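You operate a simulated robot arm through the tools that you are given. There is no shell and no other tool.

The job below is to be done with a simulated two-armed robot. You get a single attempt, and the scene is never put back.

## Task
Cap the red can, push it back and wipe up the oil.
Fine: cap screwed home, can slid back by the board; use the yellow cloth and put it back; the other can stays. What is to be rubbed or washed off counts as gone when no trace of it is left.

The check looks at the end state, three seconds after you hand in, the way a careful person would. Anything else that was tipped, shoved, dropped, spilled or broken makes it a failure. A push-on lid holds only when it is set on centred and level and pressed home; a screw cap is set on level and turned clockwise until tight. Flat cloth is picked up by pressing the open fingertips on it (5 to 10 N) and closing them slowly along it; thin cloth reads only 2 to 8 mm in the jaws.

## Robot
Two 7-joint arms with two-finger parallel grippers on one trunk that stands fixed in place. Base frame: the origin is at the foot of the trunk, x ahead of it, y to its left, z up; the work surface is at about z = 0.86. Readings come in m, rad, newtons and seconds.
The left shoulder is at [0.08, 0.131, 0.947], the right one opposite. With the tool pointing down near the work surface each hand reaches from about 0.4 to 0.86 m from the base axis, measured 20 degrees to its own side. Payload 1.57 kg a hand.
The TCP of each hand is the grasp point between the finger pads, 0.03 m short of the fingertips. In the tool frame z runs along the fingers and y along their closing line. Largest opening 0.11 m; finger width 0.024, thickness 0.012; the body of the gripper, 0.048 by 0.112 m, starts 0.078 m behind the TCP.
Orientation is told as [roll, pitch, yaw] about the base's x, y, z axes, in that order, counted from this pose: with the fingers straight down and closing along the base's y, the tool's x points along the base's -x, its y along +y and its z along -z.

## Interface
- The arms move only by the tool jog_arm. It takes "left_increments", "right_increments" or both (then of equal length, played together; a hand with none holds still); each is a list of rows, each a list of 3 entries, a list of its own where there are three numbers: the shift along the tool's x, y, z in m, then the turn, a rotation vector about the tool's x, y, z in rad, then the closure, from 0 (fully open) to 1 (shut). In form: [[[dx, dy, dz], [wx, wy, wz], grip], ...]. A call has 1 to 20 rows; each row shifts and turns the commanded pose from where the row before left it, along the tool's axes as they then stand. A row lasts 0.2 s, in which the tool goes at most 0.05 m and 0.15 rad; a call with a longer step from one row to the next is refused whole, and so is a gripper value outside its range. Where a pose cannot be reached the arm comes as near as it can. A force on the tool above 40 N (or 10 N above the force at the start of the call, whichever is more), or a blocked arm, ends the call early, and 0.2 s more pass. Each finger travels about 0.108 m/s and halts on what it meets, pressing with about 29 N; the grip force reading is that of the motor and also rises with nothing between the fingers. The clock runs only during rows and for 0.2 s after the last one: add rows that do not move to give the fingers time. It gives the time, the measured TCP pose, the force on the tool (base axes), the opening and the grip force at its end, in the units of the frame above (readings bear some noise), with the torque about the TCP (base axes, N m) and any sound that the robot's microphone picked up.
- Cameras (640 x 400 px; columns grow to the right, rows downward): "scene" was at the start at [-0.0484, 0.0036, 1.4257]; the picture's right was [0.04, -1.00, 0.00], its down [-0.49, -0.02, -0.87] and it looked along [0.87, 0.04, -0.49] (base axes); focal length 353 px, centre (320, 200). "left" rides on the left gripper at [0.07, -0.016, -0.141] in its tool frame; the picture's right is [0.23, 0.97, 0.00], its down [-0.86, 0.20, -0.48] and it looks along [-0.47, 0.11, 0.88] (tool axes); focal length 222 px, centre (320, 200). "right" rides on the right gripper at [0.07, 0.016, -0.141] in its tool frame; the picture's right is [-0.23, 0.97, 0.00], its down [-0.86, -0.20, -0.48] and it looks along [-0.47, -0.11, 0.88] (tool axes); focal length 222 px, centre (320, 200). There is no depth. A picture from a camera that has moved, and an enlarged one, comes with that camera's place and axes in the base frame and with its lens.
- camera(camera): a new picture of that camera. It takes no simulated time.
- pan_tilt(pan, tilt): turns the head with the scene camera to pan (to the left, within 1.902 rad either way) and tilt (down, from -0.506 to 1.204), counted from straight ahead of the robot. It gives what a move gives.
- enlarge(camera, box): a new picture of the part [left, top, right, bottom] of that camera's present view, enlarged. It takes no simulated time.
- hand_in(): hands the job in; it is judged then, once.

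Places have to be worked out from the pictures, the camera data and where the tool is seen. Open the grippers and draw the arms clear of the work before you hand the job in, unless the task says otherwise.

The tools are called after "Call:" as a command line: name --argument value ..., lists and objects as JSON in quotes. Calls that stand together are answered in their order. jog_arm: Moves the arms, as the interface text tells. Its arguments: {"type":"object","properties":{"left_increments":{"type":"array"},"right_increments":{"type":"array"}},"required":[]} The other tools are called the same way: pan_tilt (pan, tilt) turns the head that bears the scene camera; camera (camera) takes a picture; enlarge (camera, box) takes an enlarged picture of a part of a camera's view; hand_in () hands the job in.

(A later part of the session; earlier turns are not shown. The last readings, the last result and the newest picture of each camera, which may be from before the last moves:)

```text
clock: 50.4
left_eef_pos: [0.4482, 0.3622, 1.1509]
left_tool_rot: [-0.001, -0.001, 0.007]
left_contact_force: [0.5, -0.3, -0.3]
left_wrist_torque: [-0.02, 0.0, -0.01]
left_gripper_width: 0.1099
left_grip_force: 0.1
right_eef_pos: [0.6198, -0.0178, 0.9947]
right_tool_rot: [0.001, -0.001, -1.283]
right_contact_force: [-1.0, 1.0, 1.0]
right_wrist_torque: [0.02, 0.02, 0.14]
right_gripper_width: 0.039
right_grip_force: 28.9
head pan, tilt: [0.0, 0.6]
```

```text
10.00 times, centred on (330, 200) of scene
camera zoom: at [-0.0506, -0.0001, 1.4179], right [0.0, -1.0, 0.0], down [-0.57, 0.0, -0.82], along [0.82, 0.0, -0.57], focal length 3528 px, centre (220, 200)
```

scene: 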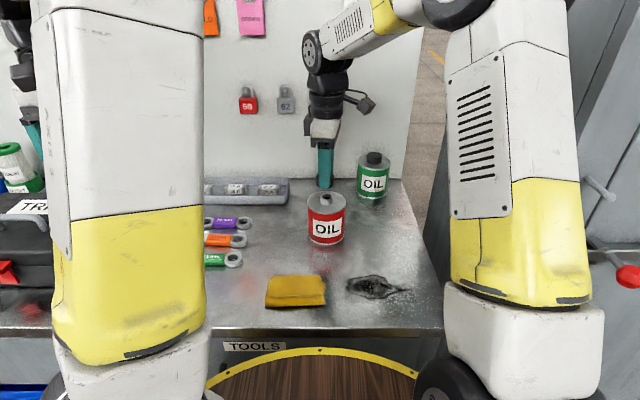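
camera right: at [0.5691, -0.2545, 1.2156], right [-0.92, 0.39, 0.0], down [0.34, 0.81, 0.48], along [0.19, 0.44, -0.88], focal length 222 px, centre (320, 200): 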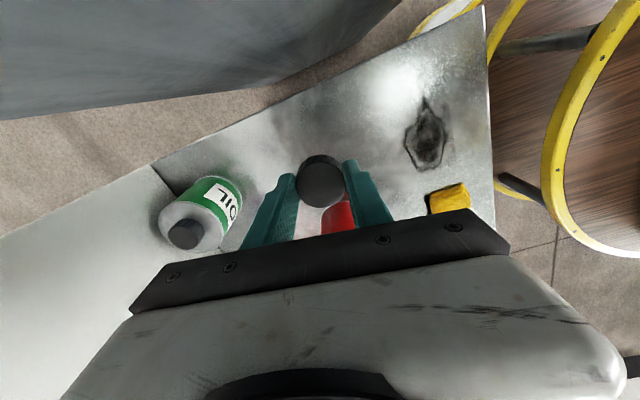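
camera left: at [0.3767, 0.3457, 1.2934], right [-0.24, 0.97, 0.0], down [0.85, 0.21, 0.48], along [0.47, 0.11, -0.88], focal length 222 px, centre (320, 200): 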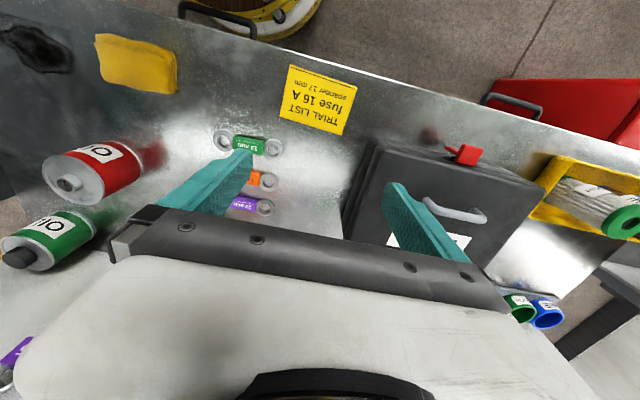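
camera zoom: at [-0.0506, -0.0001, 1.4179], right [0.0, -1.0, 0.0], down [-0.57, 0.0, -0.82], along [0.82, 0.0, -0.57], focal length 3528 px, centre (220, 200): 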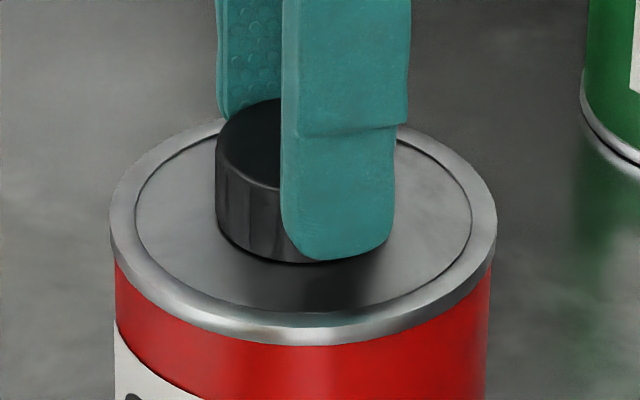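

The torque rose to 0.14 N m, the cap came down about 1.7 mm to nearly the green cap's height, and the can began to turn along at the end. So the cap is close to tight. I release, check the height and rewind for a final tightening with some downward pressure.

Call:
jog_arm --right_increments '[[[0, 0, 0], [0, 0, 0], 0.62], [[0, 0, 0], [0, 0, 0], 0.55], [[0, 0, 0], [0, 0, 0], 0.45], [[0, 0, 0], [0, 0, 0], 0.38], [[0, 0, 0], [0, 0, 0], 0.38]]'

Call:
enlarge --camera "scene" --box '[305, 180, 355, 220]'

Call:
enlarge --camera "right" --box '[260, 110, 400, 240]'

Call:
enlarge --camera "left" --box '[20, 130, 130, 220]'

```text
clock: 51.6
left_eef_pos: [0.4481, 0.3618, 1.1519]
left_tool_rot: [-0.001, 0.0, 0.007]
left_contact_force: [-0.1, -0.6, -0.5]
left_wrist_torque: [-0.01, 0.0, 0.03]
left_gripper_width: 0.1101
left_grip_force: 0.0
right_eef_pos: [0.6206, -0.0194, 0.9947]
right_tool_rot: [0.001, 0.0, -1.283]
right_contact_force: [-1.1, 0.0, 0.7]
right_wrist_torque: [0.03, 0.0, 0.02]
right_gripper_width: 0.0679
right_grip_force: 0.0
head pan, tilt: [0.0, 0.6]
```

```text
10.00 times, centred on (330, 200) of scene
camera zoom: at [-0.0505, -0.0001, 1.4179], right [0.0, -1.0, 0.0], down [-0.57, 0.0, -0.82], along [0.82, 0.0, -0.57], focal length 3528 px, centre (220, 200)
```

zoom: 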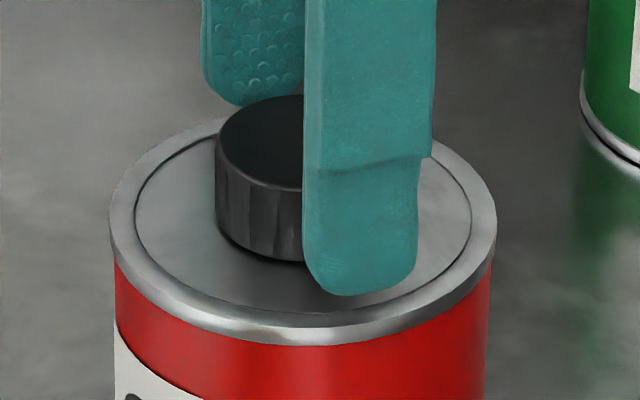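

```text
3.08 times, centred on (330, 175) of right
camera zoom: at [0.6151, 0.0513, 1.1346], right [1.0, 0.06, 0.0], down [0.05, -0.88, 0.48], along [0.03, -0.48, -0.88], focal length 684 px, centre (289, 277)
```

zoom: 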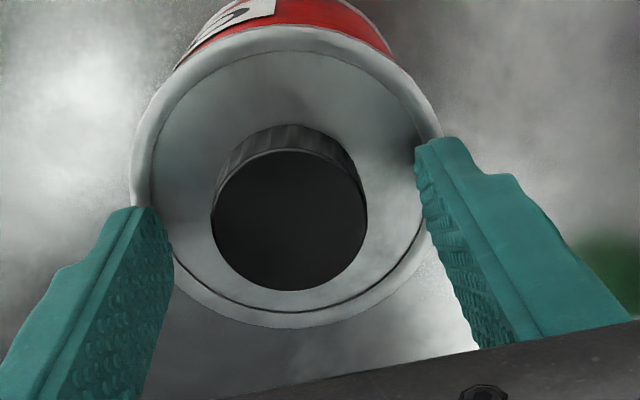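

```text
4.44 times, centred on (75, 175) of left
camera zoom: at [0.3766, 0.3459, 1.2934], right [-0.23, 0.97, 0.0], down [0.85, 0.21, 0.48], along [0.47, 0.11, -0.88], focal length 987 px, centre (1409, 311)
```

zoom: 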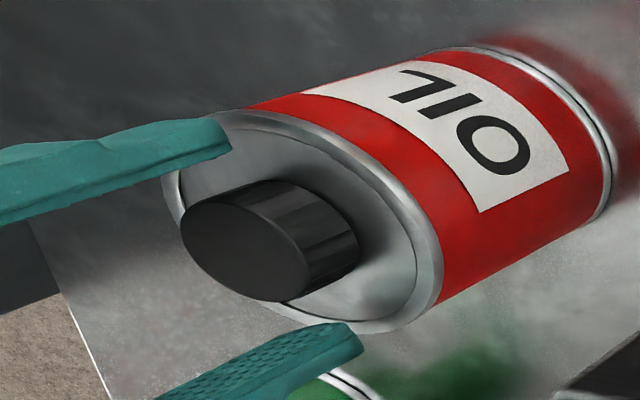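

By projection the red cap now sits within about 0.5 mm of the green cap's height and is level. I rewind, lower the fingers 5 mm for a fuller grip, and re-grip for the final tightening.

Call:
jog_arm --right_increments '[[[-0.001, -0.0005, 0], [0, 0, 0], 0.38], [[0, 0, 0], [0, 0, -0.15], 0.38], [[0, 0, 0], [0, 0, -0.15], 0.38], [[0, 0, 0], [0, 0, -0.15], 0.38], [[0, 0, 0], [0, 0, -0.15], 0.38], [[0, 0, 0], [0, 0, -0.15], 0.38], [[0, 0, 0], [0, 0, -0.15], 0.38], [[0, 0, 0], [0, 0, -0.15], 0.38], [[0, 0, 0], [0, 0, -0.15], 0.38], [[0, 0, 0], [0, 0, -0.15], 0.38], [[0, 0, 0], [0, 0, -0.15], 0.38], [[0, 0, 0], [0, 0, -0.15], 0.38], [[0, 0, 0], [0, 0, -0.15], 0.38], [[0, 0, 0], [0, 0, -0.15], 0.38], [[0, 0, 0], [0, 0, -0.15], 0.38], [[0, 0, 0], [0, 0, -0.15], 0.38], [[0, 0, 0], [0, 0, -0.15], 0.38], [[0, 0, 0.0025], [0, 0, 0], 0.38], [[0, 0, 0.0025], [0, 0, 0], 0.38], [[0, 0, 0], [0, 0, 0], 0.38]]'

Call:
enlarge --camera "right" --box '[260, 110, 400, 240]'

Call:
enlarge --camera "scene" --box '[305, 180, 355, 220]'

```text
clock: 55.8
left_eef_pos: [0.4475, 0.3617, 1.152]
left_tool_rot: [0.0, 0.0, 0.007]
left_contact_force: [-0.2, 0.1, -1.8]
left_wrist_torque: [0.0, -0.02, 0.03]
left_gripper_width: 0.1101
left_grip_force: 0.1
right_eef_pos: [0.6207, -0.0199, 0.9892]
right_tool_rot: [0.001, 0.0, 1.117]
right_contact_force: [-0.5, -0.1, -0.3]
right_wrist_torque: [-0.03, -0.04, 0.01]
right_gripper_width: 0.0683
right_grip_force: 0.0
head pan, tilt: [0.0, 0.6]
```

```text
3.08 times, centred on (330, 175) of right
camera zoom: at [0.5743, -0.0763, 1.1295], right [-0.78, 0.63, 0.0], down [0.55, 0.68, 0.48], along [0.3, 0.37, -0.88], focal length 684 px, centre (289, 277)
```

zoom: 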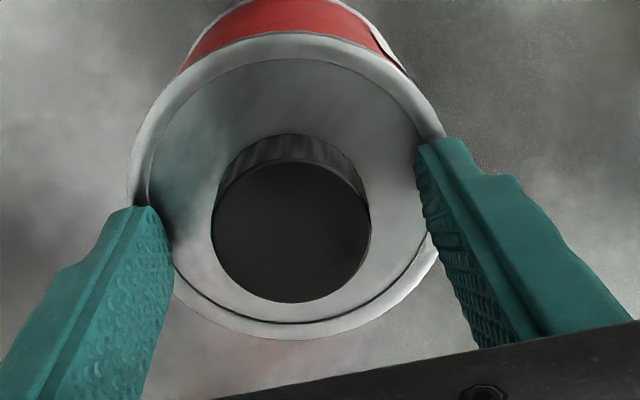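

```text
10.00 times, centred on (330, 200) of scene
camera zoom: at [-0.0505, -0.0002, 1.4179], right [0.0, -1.0, 0.0], down [-0.57, 0.0, -0.82], along [0.82, 0.0, -0.57], focal length 3528 px, centre (220, 200)
```

zoom: 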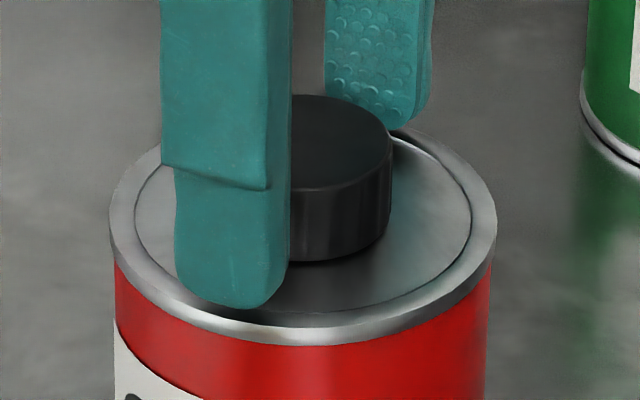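

The cap is centred between the fingers. I grip it, press lightly downward and turn clockwise, watching the torque and the can's label.

Call:
jog_arm --right_increments '[[[0, 0, 0], [0, 0, 0], 0.5], [[0, 0, 0], [0, 0, 0], 0.6], [[0, 0, 0], [0, 0, 0], 0.65], [[0, 0, 0], [0, 0, 0], 0.75], [[0, 0, 0], [0, 0, 0], 1.0], [[0, 0, 0], [0, 0, 0], 1.0], [[0, 0, 0.0005], [0, 0, 0], 1.0], [[0, 0, 0.0005], [0, 0, 0], 1.0]]'

Call:
jog_arm --right_increments '[[[0, 0, 0], [0, 0, 0.1], 1.0], [[0, 0, 0], [0, 0, 0.1], 1.0], [[0, 0, 0], [0, 0, 0.1], 1.0], [[0, 0, 0], [0, 0, 0.1], 1.0], [[0, 0, 0], [0, 0, 0.1], 1.0], [[0, 0, 0], [0, 0, 0.1], 1.0]]'

Call:
enlarge --camera "scene" --box '[285, 150, 365, 250]'

Call:
enlarge --camera "left" --box '[20, 130, 130, 220]'

```text
clock: 57.6
left_eef_pos: [0.4479, 0.3633, 1.1507]
left_tool_rot: [0.0, 0.001, 0.008]
left_contact_force: [-0.1, -0.1, -0.3]
left_wrist_torque: [0.03, 0.03, 0.03]
left_gripper_width: 0.1098
left_grip_force: 0.1
right_eef_pos: [0.6209, -0.02, 0.9891]
right_tool_rot: [0.0, 0.0, 1.116]
right_contact_force: [-4.7, 0.4, 3.3]
right_wrist_torque: [0.05, 0.24, -0.01]
right_gripper_width: 0.0396
right_grip_force: 29.1
head pan, tilt: [0.0, 0.6]
```

```text
clock: 59.0
left_eef_pos: [0.4477, 0.3628, 1.1517]
left_tool_rot: [0.001, -0.001, 0.008]
left_contact_force: [-0.7, -0.3, -0.2]
left_wrist_torque: [-0.02, 0.02, -0.01]
left_gripper_width: 0.1104
left_grip_force: 0.0
right_eef_pos: [0.6205, -0.0213, 0.987]
right_tool_rot: [0.001, -0.002, 0.514]
right_contact_force: [1.1, -0.5, 6.5]
right_wrist_torque: [-0.04, 0.06, 0.21]
right_gripper_width: 0.0393
right_grip_force: 29.4
head pan, tilt: [0.0, 0.6]
```

```text
4.00 times, centred on (325, 200) of scene
camera zoom: at [-0.0507, -0.0002, 1.4179], right [0.0, -1.0, 0.0], down [-0.56, 0.0, -0.83], along [0.83, 0.0, -0.56], focal length 1411 px, centre (300, 200)
```

zoom: 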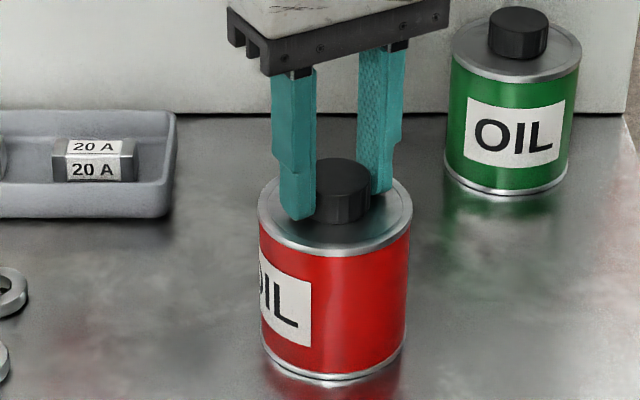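

```text
4.44 times, centred on (75, 175) of left
camera zoom: at [0.3764, 0.3458, 1.2935], right [-0.23, 0.97, 0.0], down [0.85, 0.21, 0.48], along [0.47, 0.11, -0.88], focal length 987 px, centre (1409, 311)
```

zoom: 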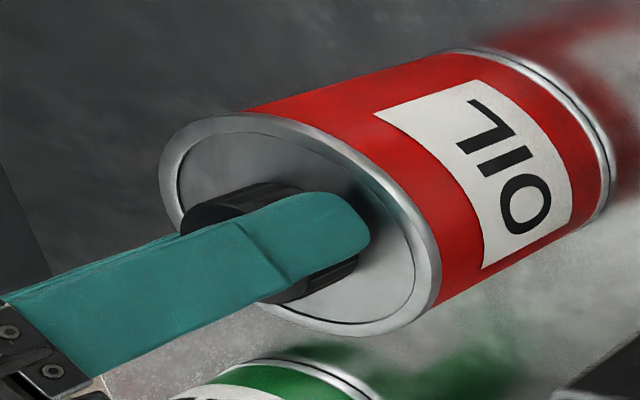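

The can now turned 1:1 with the cap at 0.21 N m, so the cap is tight to that torque. I press harder to raise the can's grip on the bench and give one firmer twist, to be sure it is fully home.

Call:
jog_arm --right_increments '[[[0, 0, 0.0007], [0, 0, 0], 1.0], [[0, 0, 0.0007], [0, 0, 0], 1.0], [[0, 0, 0], [0, 0, 0.08], 1.0], [[0, 0, 0], [0, 0, 0.08], 1.0], [[0, 0, 0], [0, 0, 0.08], 1.0], [[0, 0, 0], [0, 0, 0.08], 1.0], [[0, 0, 0], [0, 0, 0.08], 1.0]]'

Call:
enlarge --camera "scene" --box '[285, 150, 365, 250]'

Call:
enlarge --camera "scene" --box '[305, 180, 355, 220]'

```text
clock: 60.6
left_eef_pos: [0.4483, 0.3627, 1.1509]
left_tool_rot: [-0.001, 0.001, 0.006]
left_contact_force: [-0.3, 0.4, 0.2]
left_wrist_torque: [0.01, 0.0, 0.02]
left_gripper_width: 0.11
left_grip_force: 0.1
right_eef_pos: [0.6197, -0.0197, 0.9862]
right_tool_rot: [-0.001, 0.003, 0.114]
right_contact_force: [-0.1, 0.7, 10.0]
right_wrist_torque: [0.16, -0.06, 0.23]
right_gripper_width: 0.0389
right_grip_force: 28.4
head pan, tilt: [0.0, 0.6]
```

```text
4.00 times, centred on (325, 200) of scene
camera zoom: at [-0.0509, -0.0001, 1.4179], right [0.0, -1.0, 0.0], down [-0.56, 0.0, -0.83], along [0.83, 0.0, -0.56], focal length 1411 px, centre (300, 200)
```

zoom: 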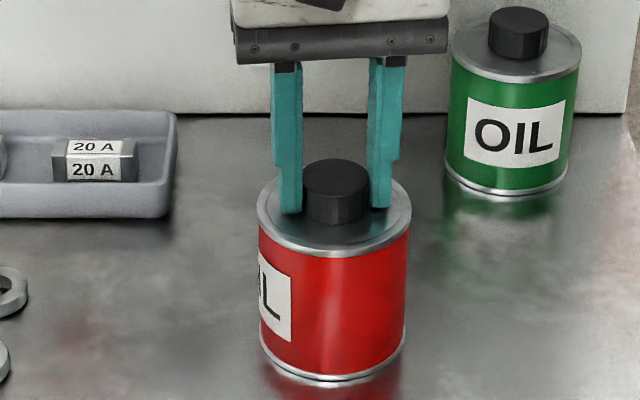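

```text
10.00 times, centred on (330, 200) of scene
camera zoom: at [-0.0509, -0.0001, 1.4179], right [0.0, -1.0, 0.0], down [-0.56, 0.0, -0.83], along [0.83, 0.0, -0.56], focal length 3528 px, centre (220, 200)
```

zoom: 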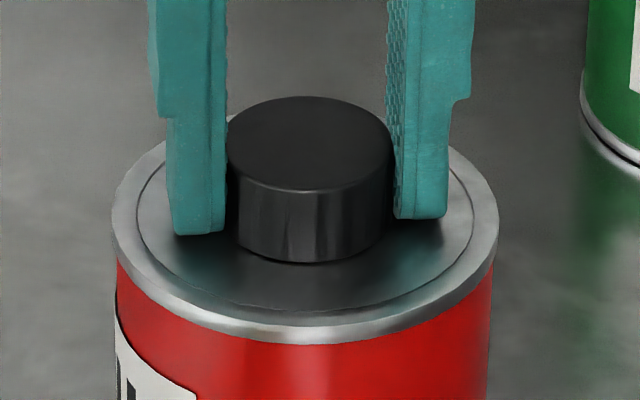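

The tool turned 0.40 rad and the can only 0.28, so there may have been some last tightening or a slip. I press a bit more and turn another 0.5 rad to see if it still gives.

Call:
jog_arm --right_increments '[[[0, 0, 0.0007], [0, 0, 0], 1.0], [[0, 0, 0.0007], [0, 0, 0], 1.0], [[0, 0, 0], [0, 0, 0.08], 1.0], [[0, 0, 0], [0, 0, 0.08], 1.0], [[0, 0, 0], [0, 0, 0.08], 1.0], [[0, 0, 0], [0, 0, 0.08], 1.0], [[0, 0, 0], [0, 0, 0.08], 1.0], [[0, 0, 0], [0, 0, 0.08], 1.0]]'

Call:
enlarge --camera "scene" --box '[285, 150, 365, 250]'

Call:
enlarge --camera "left" --box '[20, 130, 130, 220]'

Call:
enlarge --camera "right" --box '[260, 110, 400, 240]'

```text
clock: 62.4
left_eef_pos: [0.4472, 0.3624, 1.1512]
left_tool_rot: [0.0, -0.001, 0.006]
left_contact_force: [-0.3, 0.6, 0.5]
left_wrist_torque: [0.01, 0.01, -0.02]
left_gripper_width: 0.1099
left_grip_force: 0.1
right_eef_pos: [0.6213, -0.02, 0.9856]
right_tool_rot: [0.001, 0.001, -0.361]
right_contact_force: [-1.3, -0.6, 18.4]
right_wrist_torque: [0.01, 0.07, 0.37]
right_gripper_width: 0.0387
right_grip_force: 29.4
head pan, tilt: [0.0, 0.6]
```

```text
4.00 times, centred on (325, 200) of scene
camera zoom: at [-0.0511, -0.0002, 1.4179], right [0.0, -1.0, 0.0], down [-0.56, 0.0, -0.83], along [0.83, 0.0, -0.56], focal length 1411 px, centre (300, 200)
```

zoom: 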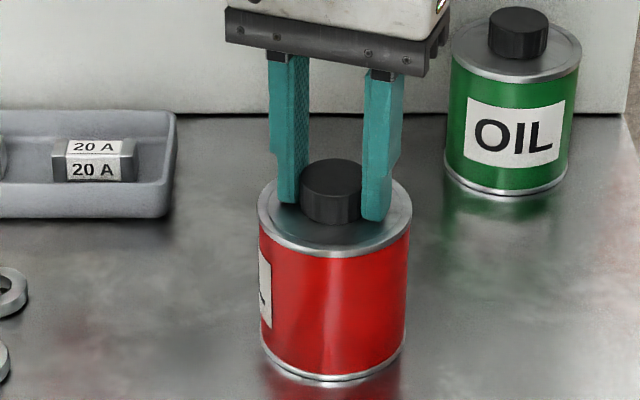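

```text
4.44 times, centred on (75, 175) of left
camera zoom: at [0.3761, 0.3458, 1.2936], right [-0.23, 0.97, 0.0], down [0.85, 0.21, 0.48], along [0.47, 0.11, -0.88], focal length 987 px, centre (1409, 311)
```

zoom: 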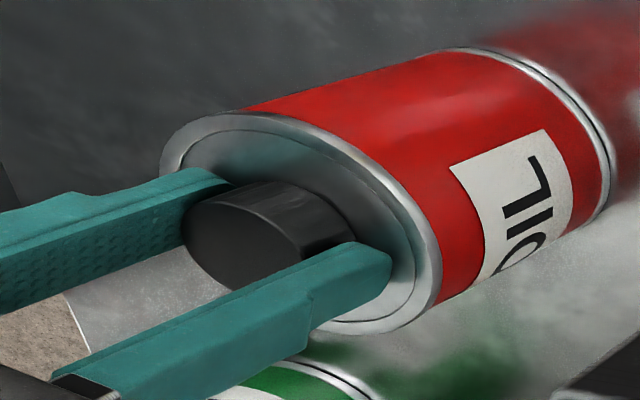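

```text
3.08 times, centred on (330, 175) of right
camera zoom: at [0.5595, 0.0194, 1.1256], right [0.56, 0.83, 0.0], down [0.73, -0.49, 0.48], along [0.4, -0.27, -0.88], focal length 684 px, centre (289, 277)
```

zoom: 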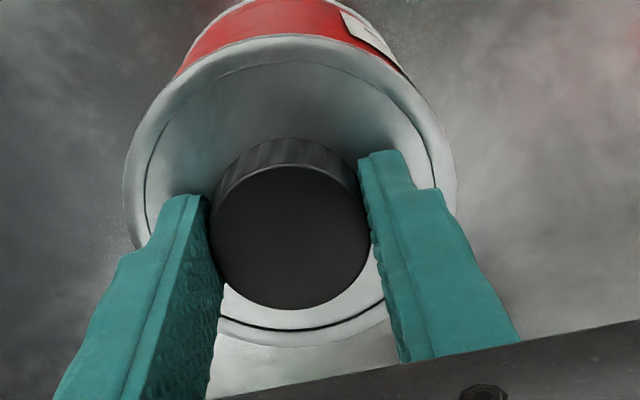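

The torque reached 0.37 N m with almost no further give, and the cap is level and seated. I unload the press, open the fingers and lift the right hand clear.

Call:
jog_arm --right_increments '[[[0, 0, -0.001], [0, 0, 0], 1.0], [[0, 0, -0.001], [0, 0, 0], 1.0], [[0, 0, 0], [0, 0, 0], 0.8], [[0, 0, 0], [0, 0, 0], 0.62], [[0, 0, 0], [0, 0, 0], 0.55], [[0, 0, 0], [0, 0, 0], 0.45], [[0, 0, 0], [0, 0, 0], 0.38], [[0, 0, 0], [0, 0, 0], 0.38], [[0, 0, -0.03], [0, 0, 0], 0.38], [[0, 0, -0.04], [0, 0, 0], 0.38], [[0, 0, -0.03], [0, 0, 0], 0.2], [[0, 0, 0], [0, 0, 0], 0]]'

Call:
enlarge --camera "scene" --box '[305, 180, 355, 220]'

Call:
enlarge --camera "left" --box '[20, 130, 130, 220]'

Call:
enlarge --camera "scene" --box '[350, 145, 400, 185]'

Call:
camera --camera "right"

```text
clock: 65.0
left_eef_pos: [0.4488, 0.3625, 1.1524]
left_tool_rot: [0.002, 0.001, 0.008]
left_contact_force: [0.1, 0.9, 0.0]
left_wrist_torque: [0.0, 0.03, -0.01]
left_gripper_width: 0.11
left_grip_force: 0.1
right_eef_pos: [0.6226, -0.021, 1.0912]
right_tool_rot: [0.0, -0.001, -0.363]
right_contact_force: [-0.3, 0.9, -0.2]
right_wrist_torque: [0.0, -0.01, -0.01]
right_gripper_width: 0.1102
right_grip_force: 0.1
head pan, tilt: [0.0, 0.6]
```

```text
10.00 times, centred on (330, 200) of scene
camera zoom: at [-0.0505, -0.0001, 1.4179], right [0.0, -1.0, 0.0], down [-0.57, 0.0, -0.82], along [0.82, 0.0, -0.57], focal length 3528 px, centre (220, 200)
```

zoom: 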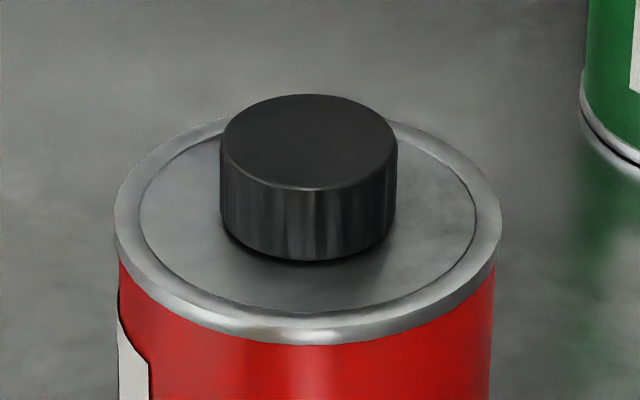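

```text
4.44 times, centred on (75, 175) of left
camera zoom: at [0.3766, 0.3458, 1.2934], right [-0.23, 0.97, 0.0], down [0.85, 0.21, 0.48], along [0.47, 0.11, -0.88], focal length 987 px, centre (1409, 311)
```

zoom: 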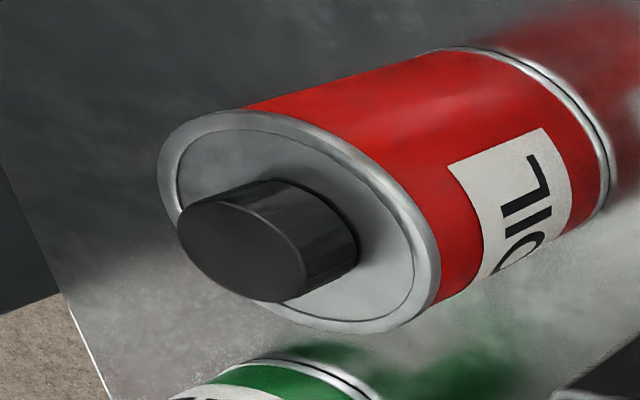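

```text
10.00 times, centred on (375, 165) of scene
camera zoom: at [-0.0505, -0.0001, 1.4179], right [0.0, -1.0, 0.0], down [-0.57, 0.0, -0.82], along [0.82, 0.0, -0.57], focal length 3528 px, centre (-230, 550)
```

zoom: 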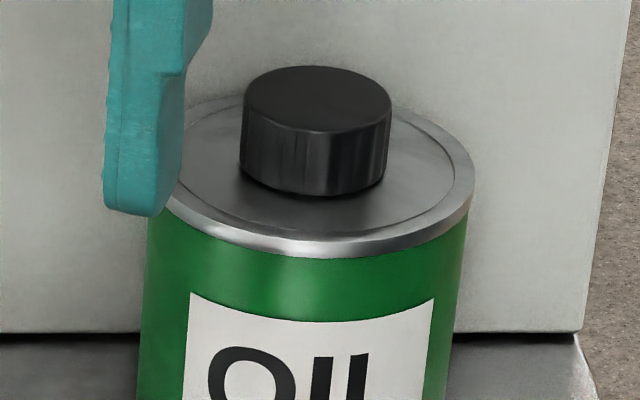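

```text
taken
camera right: at [0.563, 0.0185, 1.2312], right [0.56, 0.83, 0.0], down [0.73, -0.49, 0.48], along [0.4, -0.27, -0.88], focal length 222 px, centre (320, 200)
```

right: 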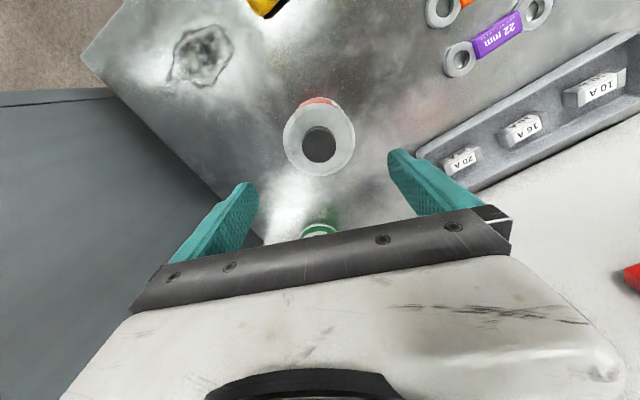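

Seen from the scene camera, the cap is concentric and level. To judge its height properly against the green can's cap, I tilt the left hand so its camera can look at both cans from the side.

Call:
jog_arm --left_increments '[[[0, 0, 0], [0, -0.14, 0], 0], [[0, 0, 0], [0, -0.14, 0], 0], [[0, 0, 0], [0, -0.14, 0], 0], [[0, 0, 0], [0, -0.14, 0], 0], [[0, 0, 0], [0, -0.14, 0], 0], [[0, 0, 0], [0, -0.14, 0], 0], [[0, 0, 0], [0.105, 0, 0.0924], 0], [[0, 0, 0], [0.105, 0, 0.0924], 0], [[0, 0, 0], [0.105, 0, 0.0924], 0], [[0, 0, 0], [0.105, 0, 0.0924], 0], [[0, 0, 0], [0, 0, 0], 0]]'

Call:
camera --camera "left"

Call:
camera --camera "scene"

```text
clock: 67.4
left_eef_pos: [0.4461, 0.3632, 1.1516]
left_tool_rot: [-0.006, -0.841, -0.549]
left_contact_force: [0.9, -0.7, -0.4]
left_wrist_torque: [0.0, -0.03, -0.01]
left_gripper_width: 0.1103
left_grip_force: 0.2
right_eef_pos: [0.6222, -0.0212, 1.0894]
right_tool_rot: [-0.001, 0.001, -0.362]
right_contact_force: [0.2, 0.0, 0.2]
right_wrist_torque: [0.01, 0.01, -0.03]
right_gripper_width: 0.1101
right_grip_force: 0.1
head pan, tilt: [0.0, 0.6]
```

```text
taken
camera left: at [0.3073, 0.4293, 1.1946], right [0.38, 0.91, -0.17], down [0.29, 0.06, 0.96], along [0.88, -0.42, -0.24], focal length 222 px, centre (320, 200)
```

left: 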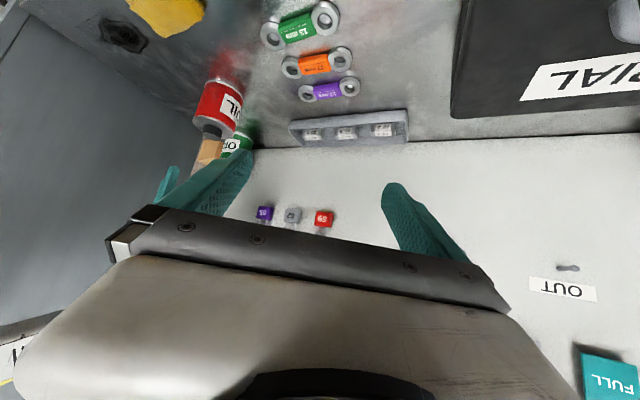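

```text
taken
```

scene: 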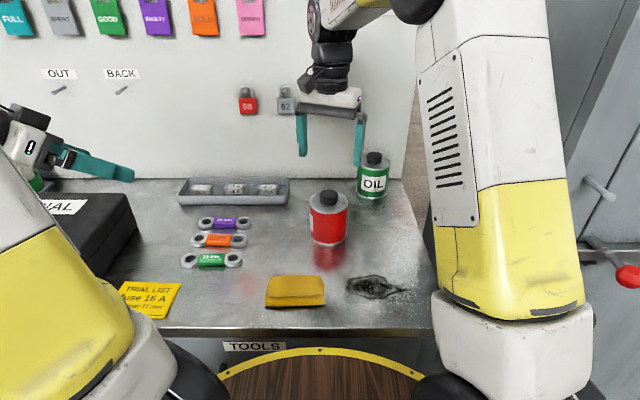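

Good: the left elbow is back on its own side. I enlarge this side view of the red can's cap.

Call:
enlarge --camera "left" --box '[180, 70, 270, 160]'

```text
4.44 times, centred on (225, 115) of left
camera zoom: at [0.3073, 0.4293, 1.1946], right [0.38, 0.91, -0.17], down [0.29, 0.06, 0.96], along [0.88, -0.42, -0.24], focal length 987 px, centre (742, 578)
```

zoom: 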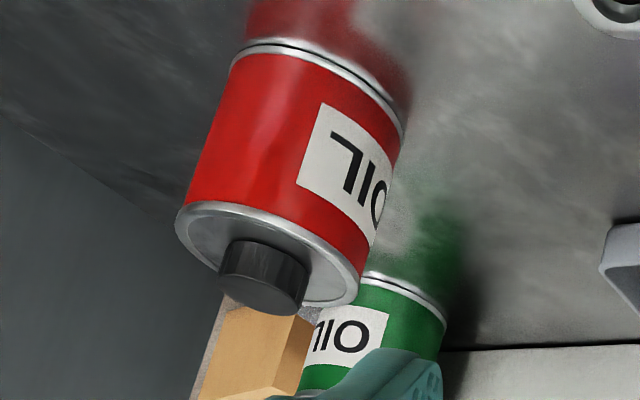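

The green can is half hidden by my finger. I yaw the left hand a bit more so both cans fall between its fingers.

Call:
jog_arm --left_increments '[[[0, 0, 0], [0.105, 0, 0.0924], 0], [[0, 0, 0], [0.105, 0, 0.0924], 0], [[0, 0, 0], [0.105, 0, 0.0924], 0], [[0, 0, 0], [0, 0, 0], 0]]'

Call:
camera --camera "left"

Call:
camera --camera "scene"

```text
clock: 68.4
left_eef_pos: [0.4471, 0.363, 1.1511]
left_tool_rot: [-0.013, -0.846, -0.964]
left_contact_force: [0.2, 0.1, 0.4]
left_wrist_torque: [0.02, 0.01, 0.01]
left_gripper_width: 0.1098
left_grip_force: 0.0
right_eef_pos: [0.6245, -0.0206, 1.0909]
right_tool_rot: [-0.001, 0.0, -0.364]
right_contact_force: [-0.7, 0.7, 0.2]
right_wrist_torque: [0.0, -0.01, 0.0]
right_gripper_width: 0.1103
right_grip_force: 0.1
head pan, tilt: [0.0, 0.6]
```

```text
taken
camera left: at [0.3462, 0.4796, 1.1938], right [0.72, 0.67, -0.18], down [0.29, -0.06, 0.96], along [0.63, -0.74, -0.24], focal length 222 px, centre (320, 200)
```

left: 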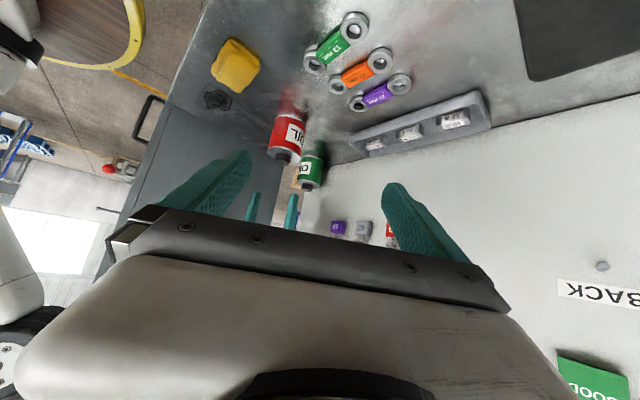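

```text
taken
```

scene: 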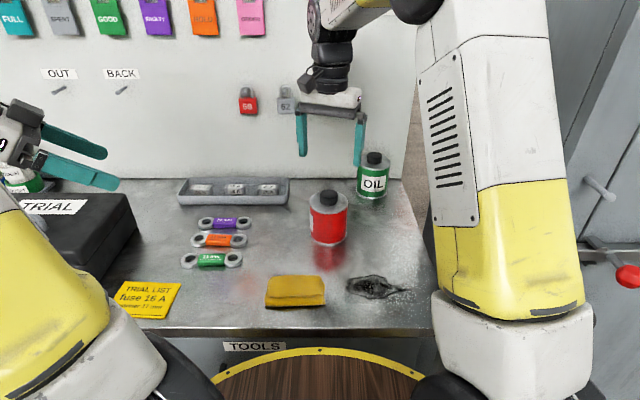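

Both cans are visible side by side now, so I enlarge them to compare how low the two caps sit.

Call:
enlarge --camera "left" --box '[260, 130, 310, 180]'

Call:
enlarge --camera "left" --box '[285, 150, 335, 200]'

```text
8.00 times, centred on (285, 155) of left
camera zoom: at [0.3462, 0.4796, 1.1938], right [0.72, 0.67, -0.18], down [0.29, -0.06, 0.96], along [0.63, -0.74, -0.24], focal length 1777 px, centre (600, 560)
```

zoom: 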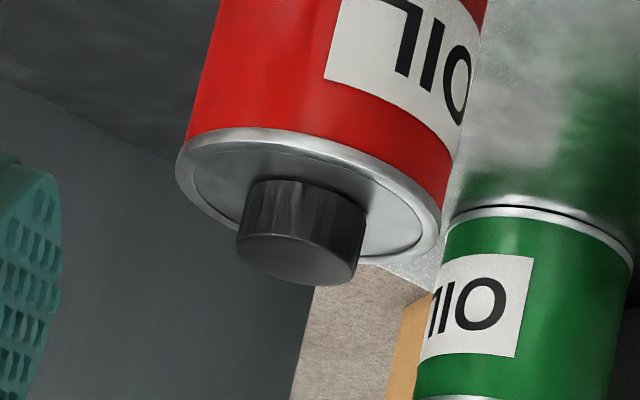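

```text
8.00 times, centred on (310, 175) of left
camera zoom: at [0.3462, 0.4796, 1.1938], right [0.72, 0.67, -0.18], down [0.29, -0.06, 0.96], along [0.63, -0.74, -0.24], focal length 1777 px, centre (400, 400)
```

zoom: 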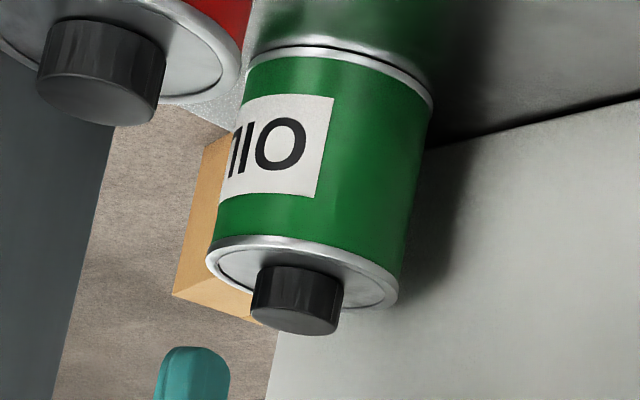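

I zoom further on each cap to compare the gap to the lid.

Call:
enlarge --camera "left" --box '[274, 142, 300, 168]'

Call:
enlarge --camera "left" --box '[297, 174, 323, 200]'

```text
15.38 times, centred on (287, 155) of left
camera zoom: at [0.3462, 0.4796, 1.1938], right [0.72, 0.67, -0.18], down [0.29, -0.06, 0.96], along [0.63, -0.74, -0.24], focal length 3417 px, centre (828, 892)
```

zoom: 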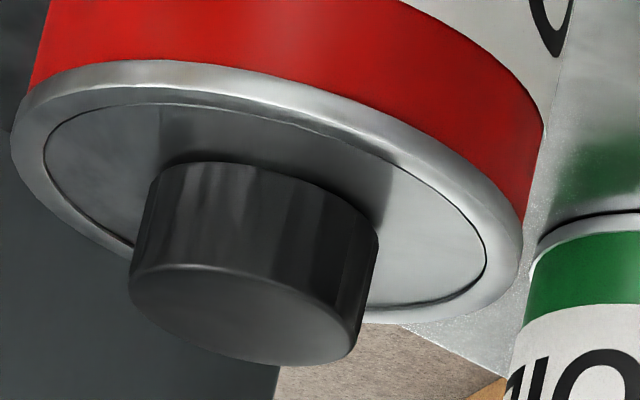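

```text
15.38 times, centred on (310, 187) of left
camera zoom: at [0.3462, 0.4796, 1.1938], right [0.72, 0.67, -0.18], down [0.29, -0.06, 0.96], along [0.63, -0.74, -0.24], focal length 3417 px, centre (474, 400)
```

zoom: 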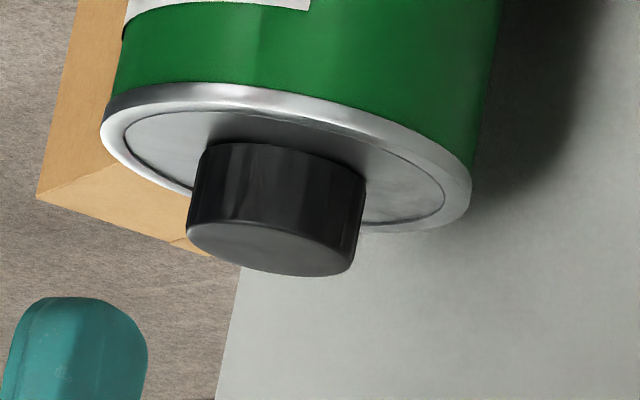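

Cap bottom and lid plane coincide within about 1 mm on both cans, so the red cap is home. Next I turn the right hand to yaw -0.94 and lower it around the can body, to turn its label back to the front and slide it.

Call:
jog_arm --right_increments '[[[0, 0, 0], [0, 0, 0.144], 0], [[0, 0, 0], [0, 0, 0.144], 0], [[0, 0, 0], [0, 0, 0.144], 0], [[0, 0, 0], [0, 0, 0.144], 0], [[0, 0, 0.04], [0, 0, 0], 0], [[0, 0, 0.04], [0, 0, 0], 0], [[0, 0, 0.01], [0, 0, 0], 0], [[0, 0, 0], [0, 0, 0], 0]]'

Call:
camera --camera "right"

Call:
enlarge --camera "scene" --box '[265, 130, 405, 250]'

Call:
enlarge --camera "left" --box '[240, 110, 340, 210]'

```text
clock: 70.2
left_eef_pos: [0.4471, 0.363, 1.1523]
left_tool_rot: [-0.013, -0.845, -0.964]
left_contact_force: [0.0, -0.2, 0.1]
left_wrist_torque: [-0.01, -0.01, -0.03]
left_gripper_width: 0.1099
left_grip_force: 0.1
right_eef_pos: [0.6226, -0.0193, 0.9963]
right_tool_rot: [0.001, 0.0, -0.938]
right_contact_force: [-0.1, -0.1, -0.1]
right_wrist_torque: [0.03, 0.0, 0.01]
right_gripper_width: 0.1101
right_grip_force: 0.0
head pan, tilt: [0.0, 0.6]
```

```text
taken
camera right: at [0.5928, 0.045, 1.1366], right [0.92, 0.39, 0.0], down [0.34, -0.81, 0.48], along [0.19, -0.44, -0.88], focal length 222 px, centre (320, 200)
```

right: 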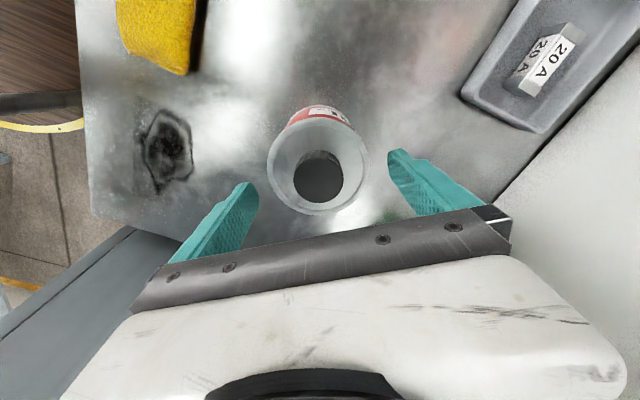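

```text
3.33 times, centred on (335, 190) of scene
camera zoom: at [-0.0505, -0.0001, 1.4179], right [0.0, -1.0, 0.0], down [-0.57, 0.0, -0.82], along [0.82, 0.0, -0.57], focal length 1176 px, centre (270, 233)
```

zoom: 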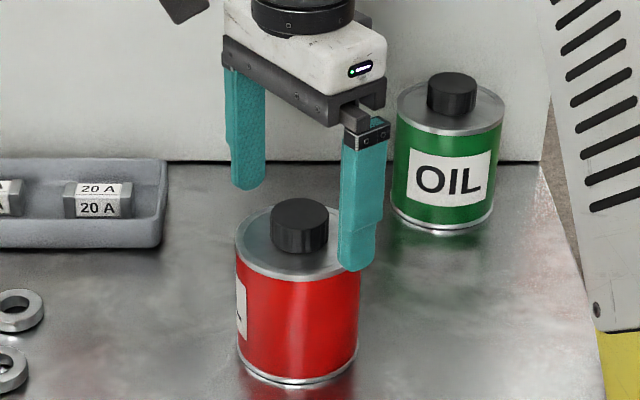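

```text
4.00 times, centred on (290, 160) of left
camera zoom: at [0.3461, 0.4795, 1.1937], right [0.72, 0.67, -0.18], down [0.29, -0.06, 0.96], along [0.63, -0.74, -0.24], focal length 888 px, centre (440, 360)
```

zoom: 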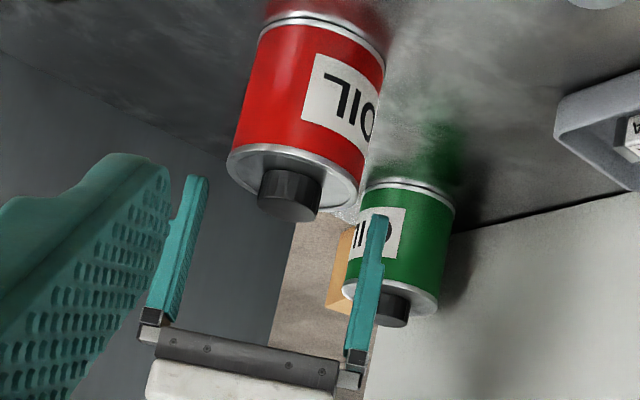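

The fingers straddle the can evenly, with about 1 cm clearance each side. I lower to z = 0.925 and close gently on the body.

Call:
jog_arm --right_increments '[[[0.001, 0, 0.025], [0, 0, 0], 0], [[0, 0, 0.025], [0, 0, 0], 0], [[0, 0, 0.021], [0, 0, 0], 0], [[0, 0, 0], [0, 0, 0], 0], [[0, 0, 0], [0, 0, 0], 0.08], [[0, 0, 0], [0, 0, 0], 0.14], [[0, 0, 0], [0, 0, 0], 0.18], [[0, 0, 0], [0, 0, 0], 0.25], [[0, 0, 0], [0, 0, 0], 0.4], [[0, 0, 0], [0, 0, 0], 0.4]]'

Call:
camera --camera "right"

Call:
enlarge --camera "scene" --box '[265, 130, 405, 250]'

```text
clock: 72.4
left_eef_pos: [0.4472, 0.3642, 1.1521]
left_tool_rot: [-0.012, -0.844, -0.964]
left_contact_force: [0.0, -1.0, -0.4]
left_wrist_torque: [0.04, 0.02, 0.0]
left_gripper_width: 0.1097
left_grip_force: 0.1
right_eef_pos: [0.6196, -0.0214, 0.9253]
right_tool_rot: [-0.002, 0.001, -0.94]
right_contact_force: [1.9, 0.7, 1.0]
right_wrist_torque: [0.11, -0.18, -0.02]
right_gripper_width: 0.087
right_grip_force: 29.4
head pan, tilt: [0.0, 0.6]
```

```text
taken
camera right: at [0.5904, 0.044, 1.0673], right [0.92, 0.39, 0.0], down [0.34, -0.81, 0.48], along [0.19, -0.44, -0.88], focal length 222 px, centre (320, 200)
```

right: 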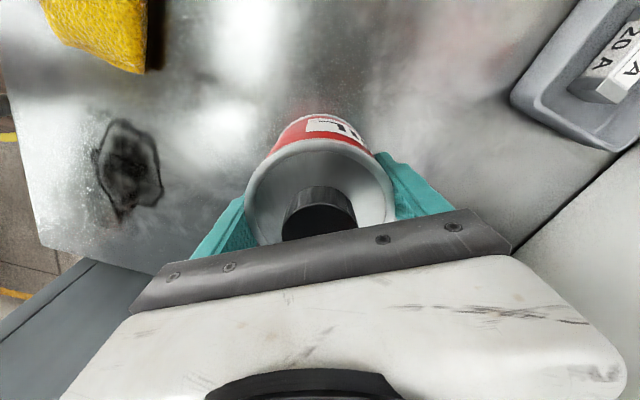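

```text
3.33 times, centred on (335, 190) of scene
camera zoom: at [-0.0505, 0.0, 1.4179], right [0.0, -1.0, 0.0], down [-0.57, 0.0, -0.82], along [0.82, 0.0, -0.57], focal length 1176 px, centre (270, 233)
```

zoom: 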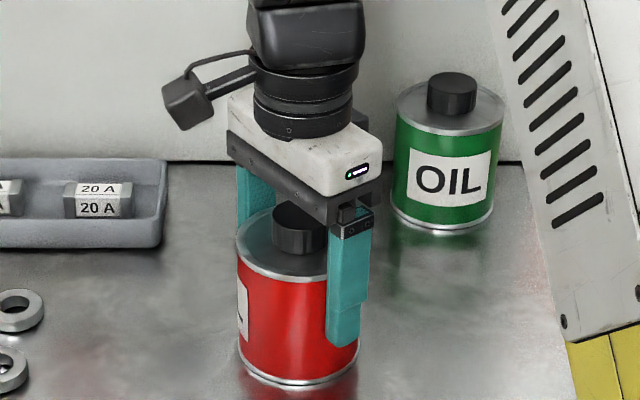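

The can body is gripped (0.087 m). I rotate it counter-clockwise about 1.85 rad in place, so the label faces front again.

Call:
jog_arm --right_increments '[[[0, 0, 0], [0, 0, -0.14], 0.5], [[0, 0, 0], [0, 0, -0.14], 0.5], [[0, 0, 0], [0, 0, -0.14], 0.5], [[0, 0, 0], [0, 0, -0.14], 0.5], [[0, 0, 0], [0, 0, -0.14], 0.5], [[0, 0, 0], [0, 0, -0.14], 0.5], [[0, 0, 0], [0, 0, -0.14], 0.5], [[0, 0, 0], [0, 0, -0.14], 0.5], [[0, 0, 0], [0, 0, -0.14], 0.5], [[0, 0, 0], [0, 0, -0.14], 0.5], [[0, 0, 0], [0, 0, -0.14], 0.5], [[0, 0, 0], [0, 0, -0.14], 0.5], [[0, 0, 0], [0, 0, -0.14], 0.5], [[0, 0, 0], [0, 0, 0], 0.5]]'

Call:
enlarge --camera "scene" --box '[265, 130, 405, 250]'

```text
clock: 75.4
left_eef_pos: [0.4461, 0.3627, 1.1515]
left_tool_rot: [-0.013, -0.843, -0.964]
left_contact_force: [-1.1, 0.0, -0.1]
left_wrist_torque: [0.01, 0.02, 0.02]
left_gripper_width: 0.1099
left_grip_force: 0.1
right_eef_pos: [0.6197, -0.0195, 0.9267]
right_tool_rot: [-0.002, 0.001, 0.882]
right_contact_force: [3.9, 0.9, 17.4]
right_wrist_torque: [0.34, -0.17, 0.01]
right_gripper_width: 0.0871
right_grip_force: 29.3
head pan, tilt: [0.0, 0.6]
```

```text
3.33 times, centred on (335, 190) of scene
camera zoom: at [-0.0509, -0.0001, 1.4179], right [0.0, -1.0, 0.0], down [-0.56, 0.0, -0.83], along [0.83, 0.0, -0.56], focal length 1176 px, centre (270, 233)
```

zoom: 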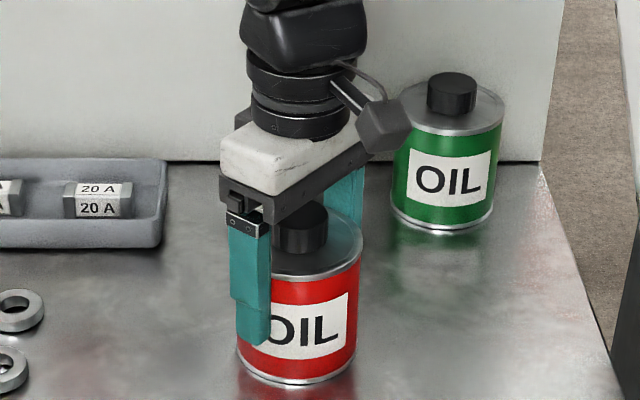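

The label faces front again. I ease the downward load, open, rise above the cap, turn the hand back to yaw 0 and move it in front of the can.

Call:
jog_arm --right_increments '[[[0, 0, -0.0015], [0, 0, 0], 0.5], [[0, 0, 0], [0, 0, 0], 0.15], [[0, 0, 0], [0, 0, 0], 0.05], [[0, 0, 0], [0, 0, 0], 0], [[0, 0, 0], [0, 0, 0], 0], [[0, 0, -0.03], [0, 0, 0], 0], [[0, 0, -0.05], [0, 0, 0], 0], [[0, 0, -0.05], [0, 0, 0], 0], [[0, 0, 0], [0, 0, 0.147], 0], [[0, 0, 0], [0, 0, 0.147], 0], [[0, 0, 0], [0, 0, 0.147], 0], [[0, 0, 0], [0, 0, 0.147], 0], [[0, 0, 0], [0, 0, 0.147], 0], [[0, 0, 0], [0, 0, 0.147], 0], [[0, 0, 0], [0, 0, 0], 0]]'

Call:
camera --camera "right"

Call:
camera --camera "scene"

```text
clock: 78.6
left_eef_pos: [0.4474, 0.3632, 1.1512]
left_tool_rot: [-0.014, -0.844, -0.964]
left_contact_force: [0.1, -0.6, 0.1]
left_wrist_torque: [0.02, 0.04, -0.04]
left_gripper_width: 0.11
left_grip_force: 0.1
right_eef_pos: [0.6197, -0.0198, 1.0581]
right_tool_rot: [-0.002, -0.001, -0.002]
right_contact_force: [0.2, 0.1, -0.1]
right_wrist_torque: [-0.04, 0.01, 0.0]
right_gripper_width: 0.1096
right_grip_force: 0.0
head pan, tilt: [0.0, 0.6]
```

```text
taken
camera right: at [0.5491, -0.0033, 1.1978], right [0.23, 0.97, 0.0], down [0.85, -0.2, 0.48], along [0.47, -0.11, -0.88], focal length 222 px, centre (320, 200)
```

right: 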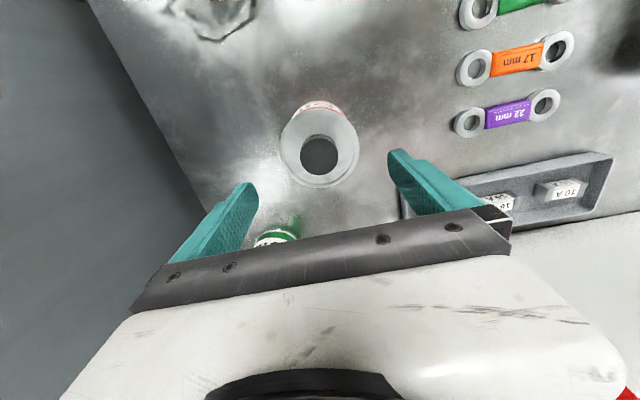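

```text
taken
```

scene: 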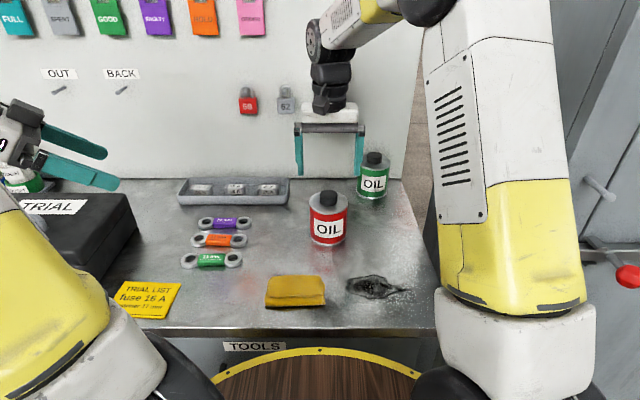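

The hand is aligned with the can in y. I move it 0.10 m toward me, lower it to z = 0.907 in front of the can, and set the fingers to a 0.05 gap as a cradle.

Call:
jog_arm --right_increments '[[[0.05, 0, 0], [0, 0, 0], 0.2], [[0.05, 0, 0], [0, 0, 0], 0.4], [[0, 0, 0.038], [0, 0, 0], 0.545], [[0, 0, 0.038], [0, 0, 0], 0.545], [[0, 0, 0.038], [0, 0, 0], 0.545], [[0, 0, 0.037], [0, 0, 0], 0.545], [[0, 0, 0], [0, 0, 0], 0.545]]'

Call:
camera --camera "right"

Call:
enlarge --camera "scene" --box '[250, 170, 410, 310]'

```text
clock: 80.2
left_eef_pos: [0.4475, 0.3627, 1.1511]
left_tool_rot: [-0.013, -0.846, -0.963]
left_contact_force: [0.2, -0.9, -0.3]
left_wrist_torque: [0.01, -0.02, 0.0]
left_gripper_width: 0.1099
left_grip_force: 0.0
right_eef_pos: [0.5173, -0.0199, 0.909]
right_tool_rot: [0.0, 0.001, -0.001]
right_contact_force: [0.2, 0.1, -0.4]
right_wrist_torque: [0.01, -0.02, 0.01]
right_gripper_width: 0.0499
right_grip_force: 0.1
head pan, tilt: [0.0, 0.6]
```

```text
taken
camera right: at [0.4483, -0.0042, 1.0498], right [0.23, 0.97, 0.0], down [0.85, -0.2, 0.48], along [0.47, -0.11, -0.88], focal length 222 px, centre (320, 200)
```

right: 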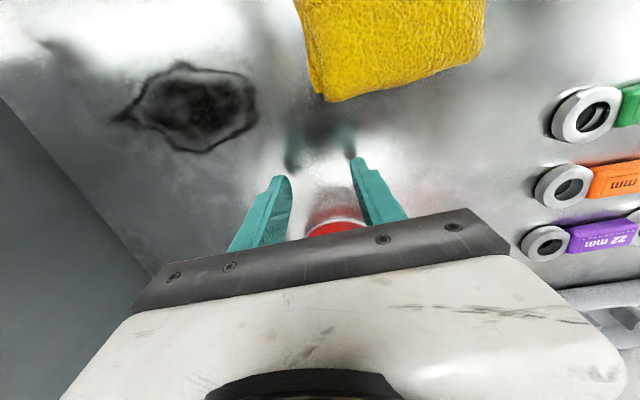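

```text
2.86 times, centred on (330, 240) of scene
camera zoom: at [-0.0506, -0.0001, 1.4179], right [0.0, -1.0, 0.0], down [-0.57, 0.0, -0.82], along [0.82, 0.0, -0.57], focal length 1008 px, centre (291, 86)
```

zoom: 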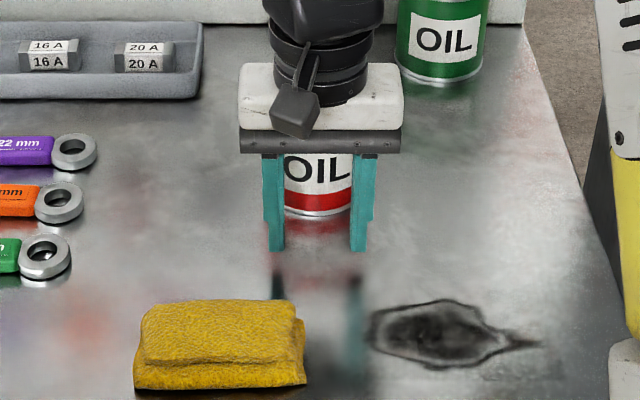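

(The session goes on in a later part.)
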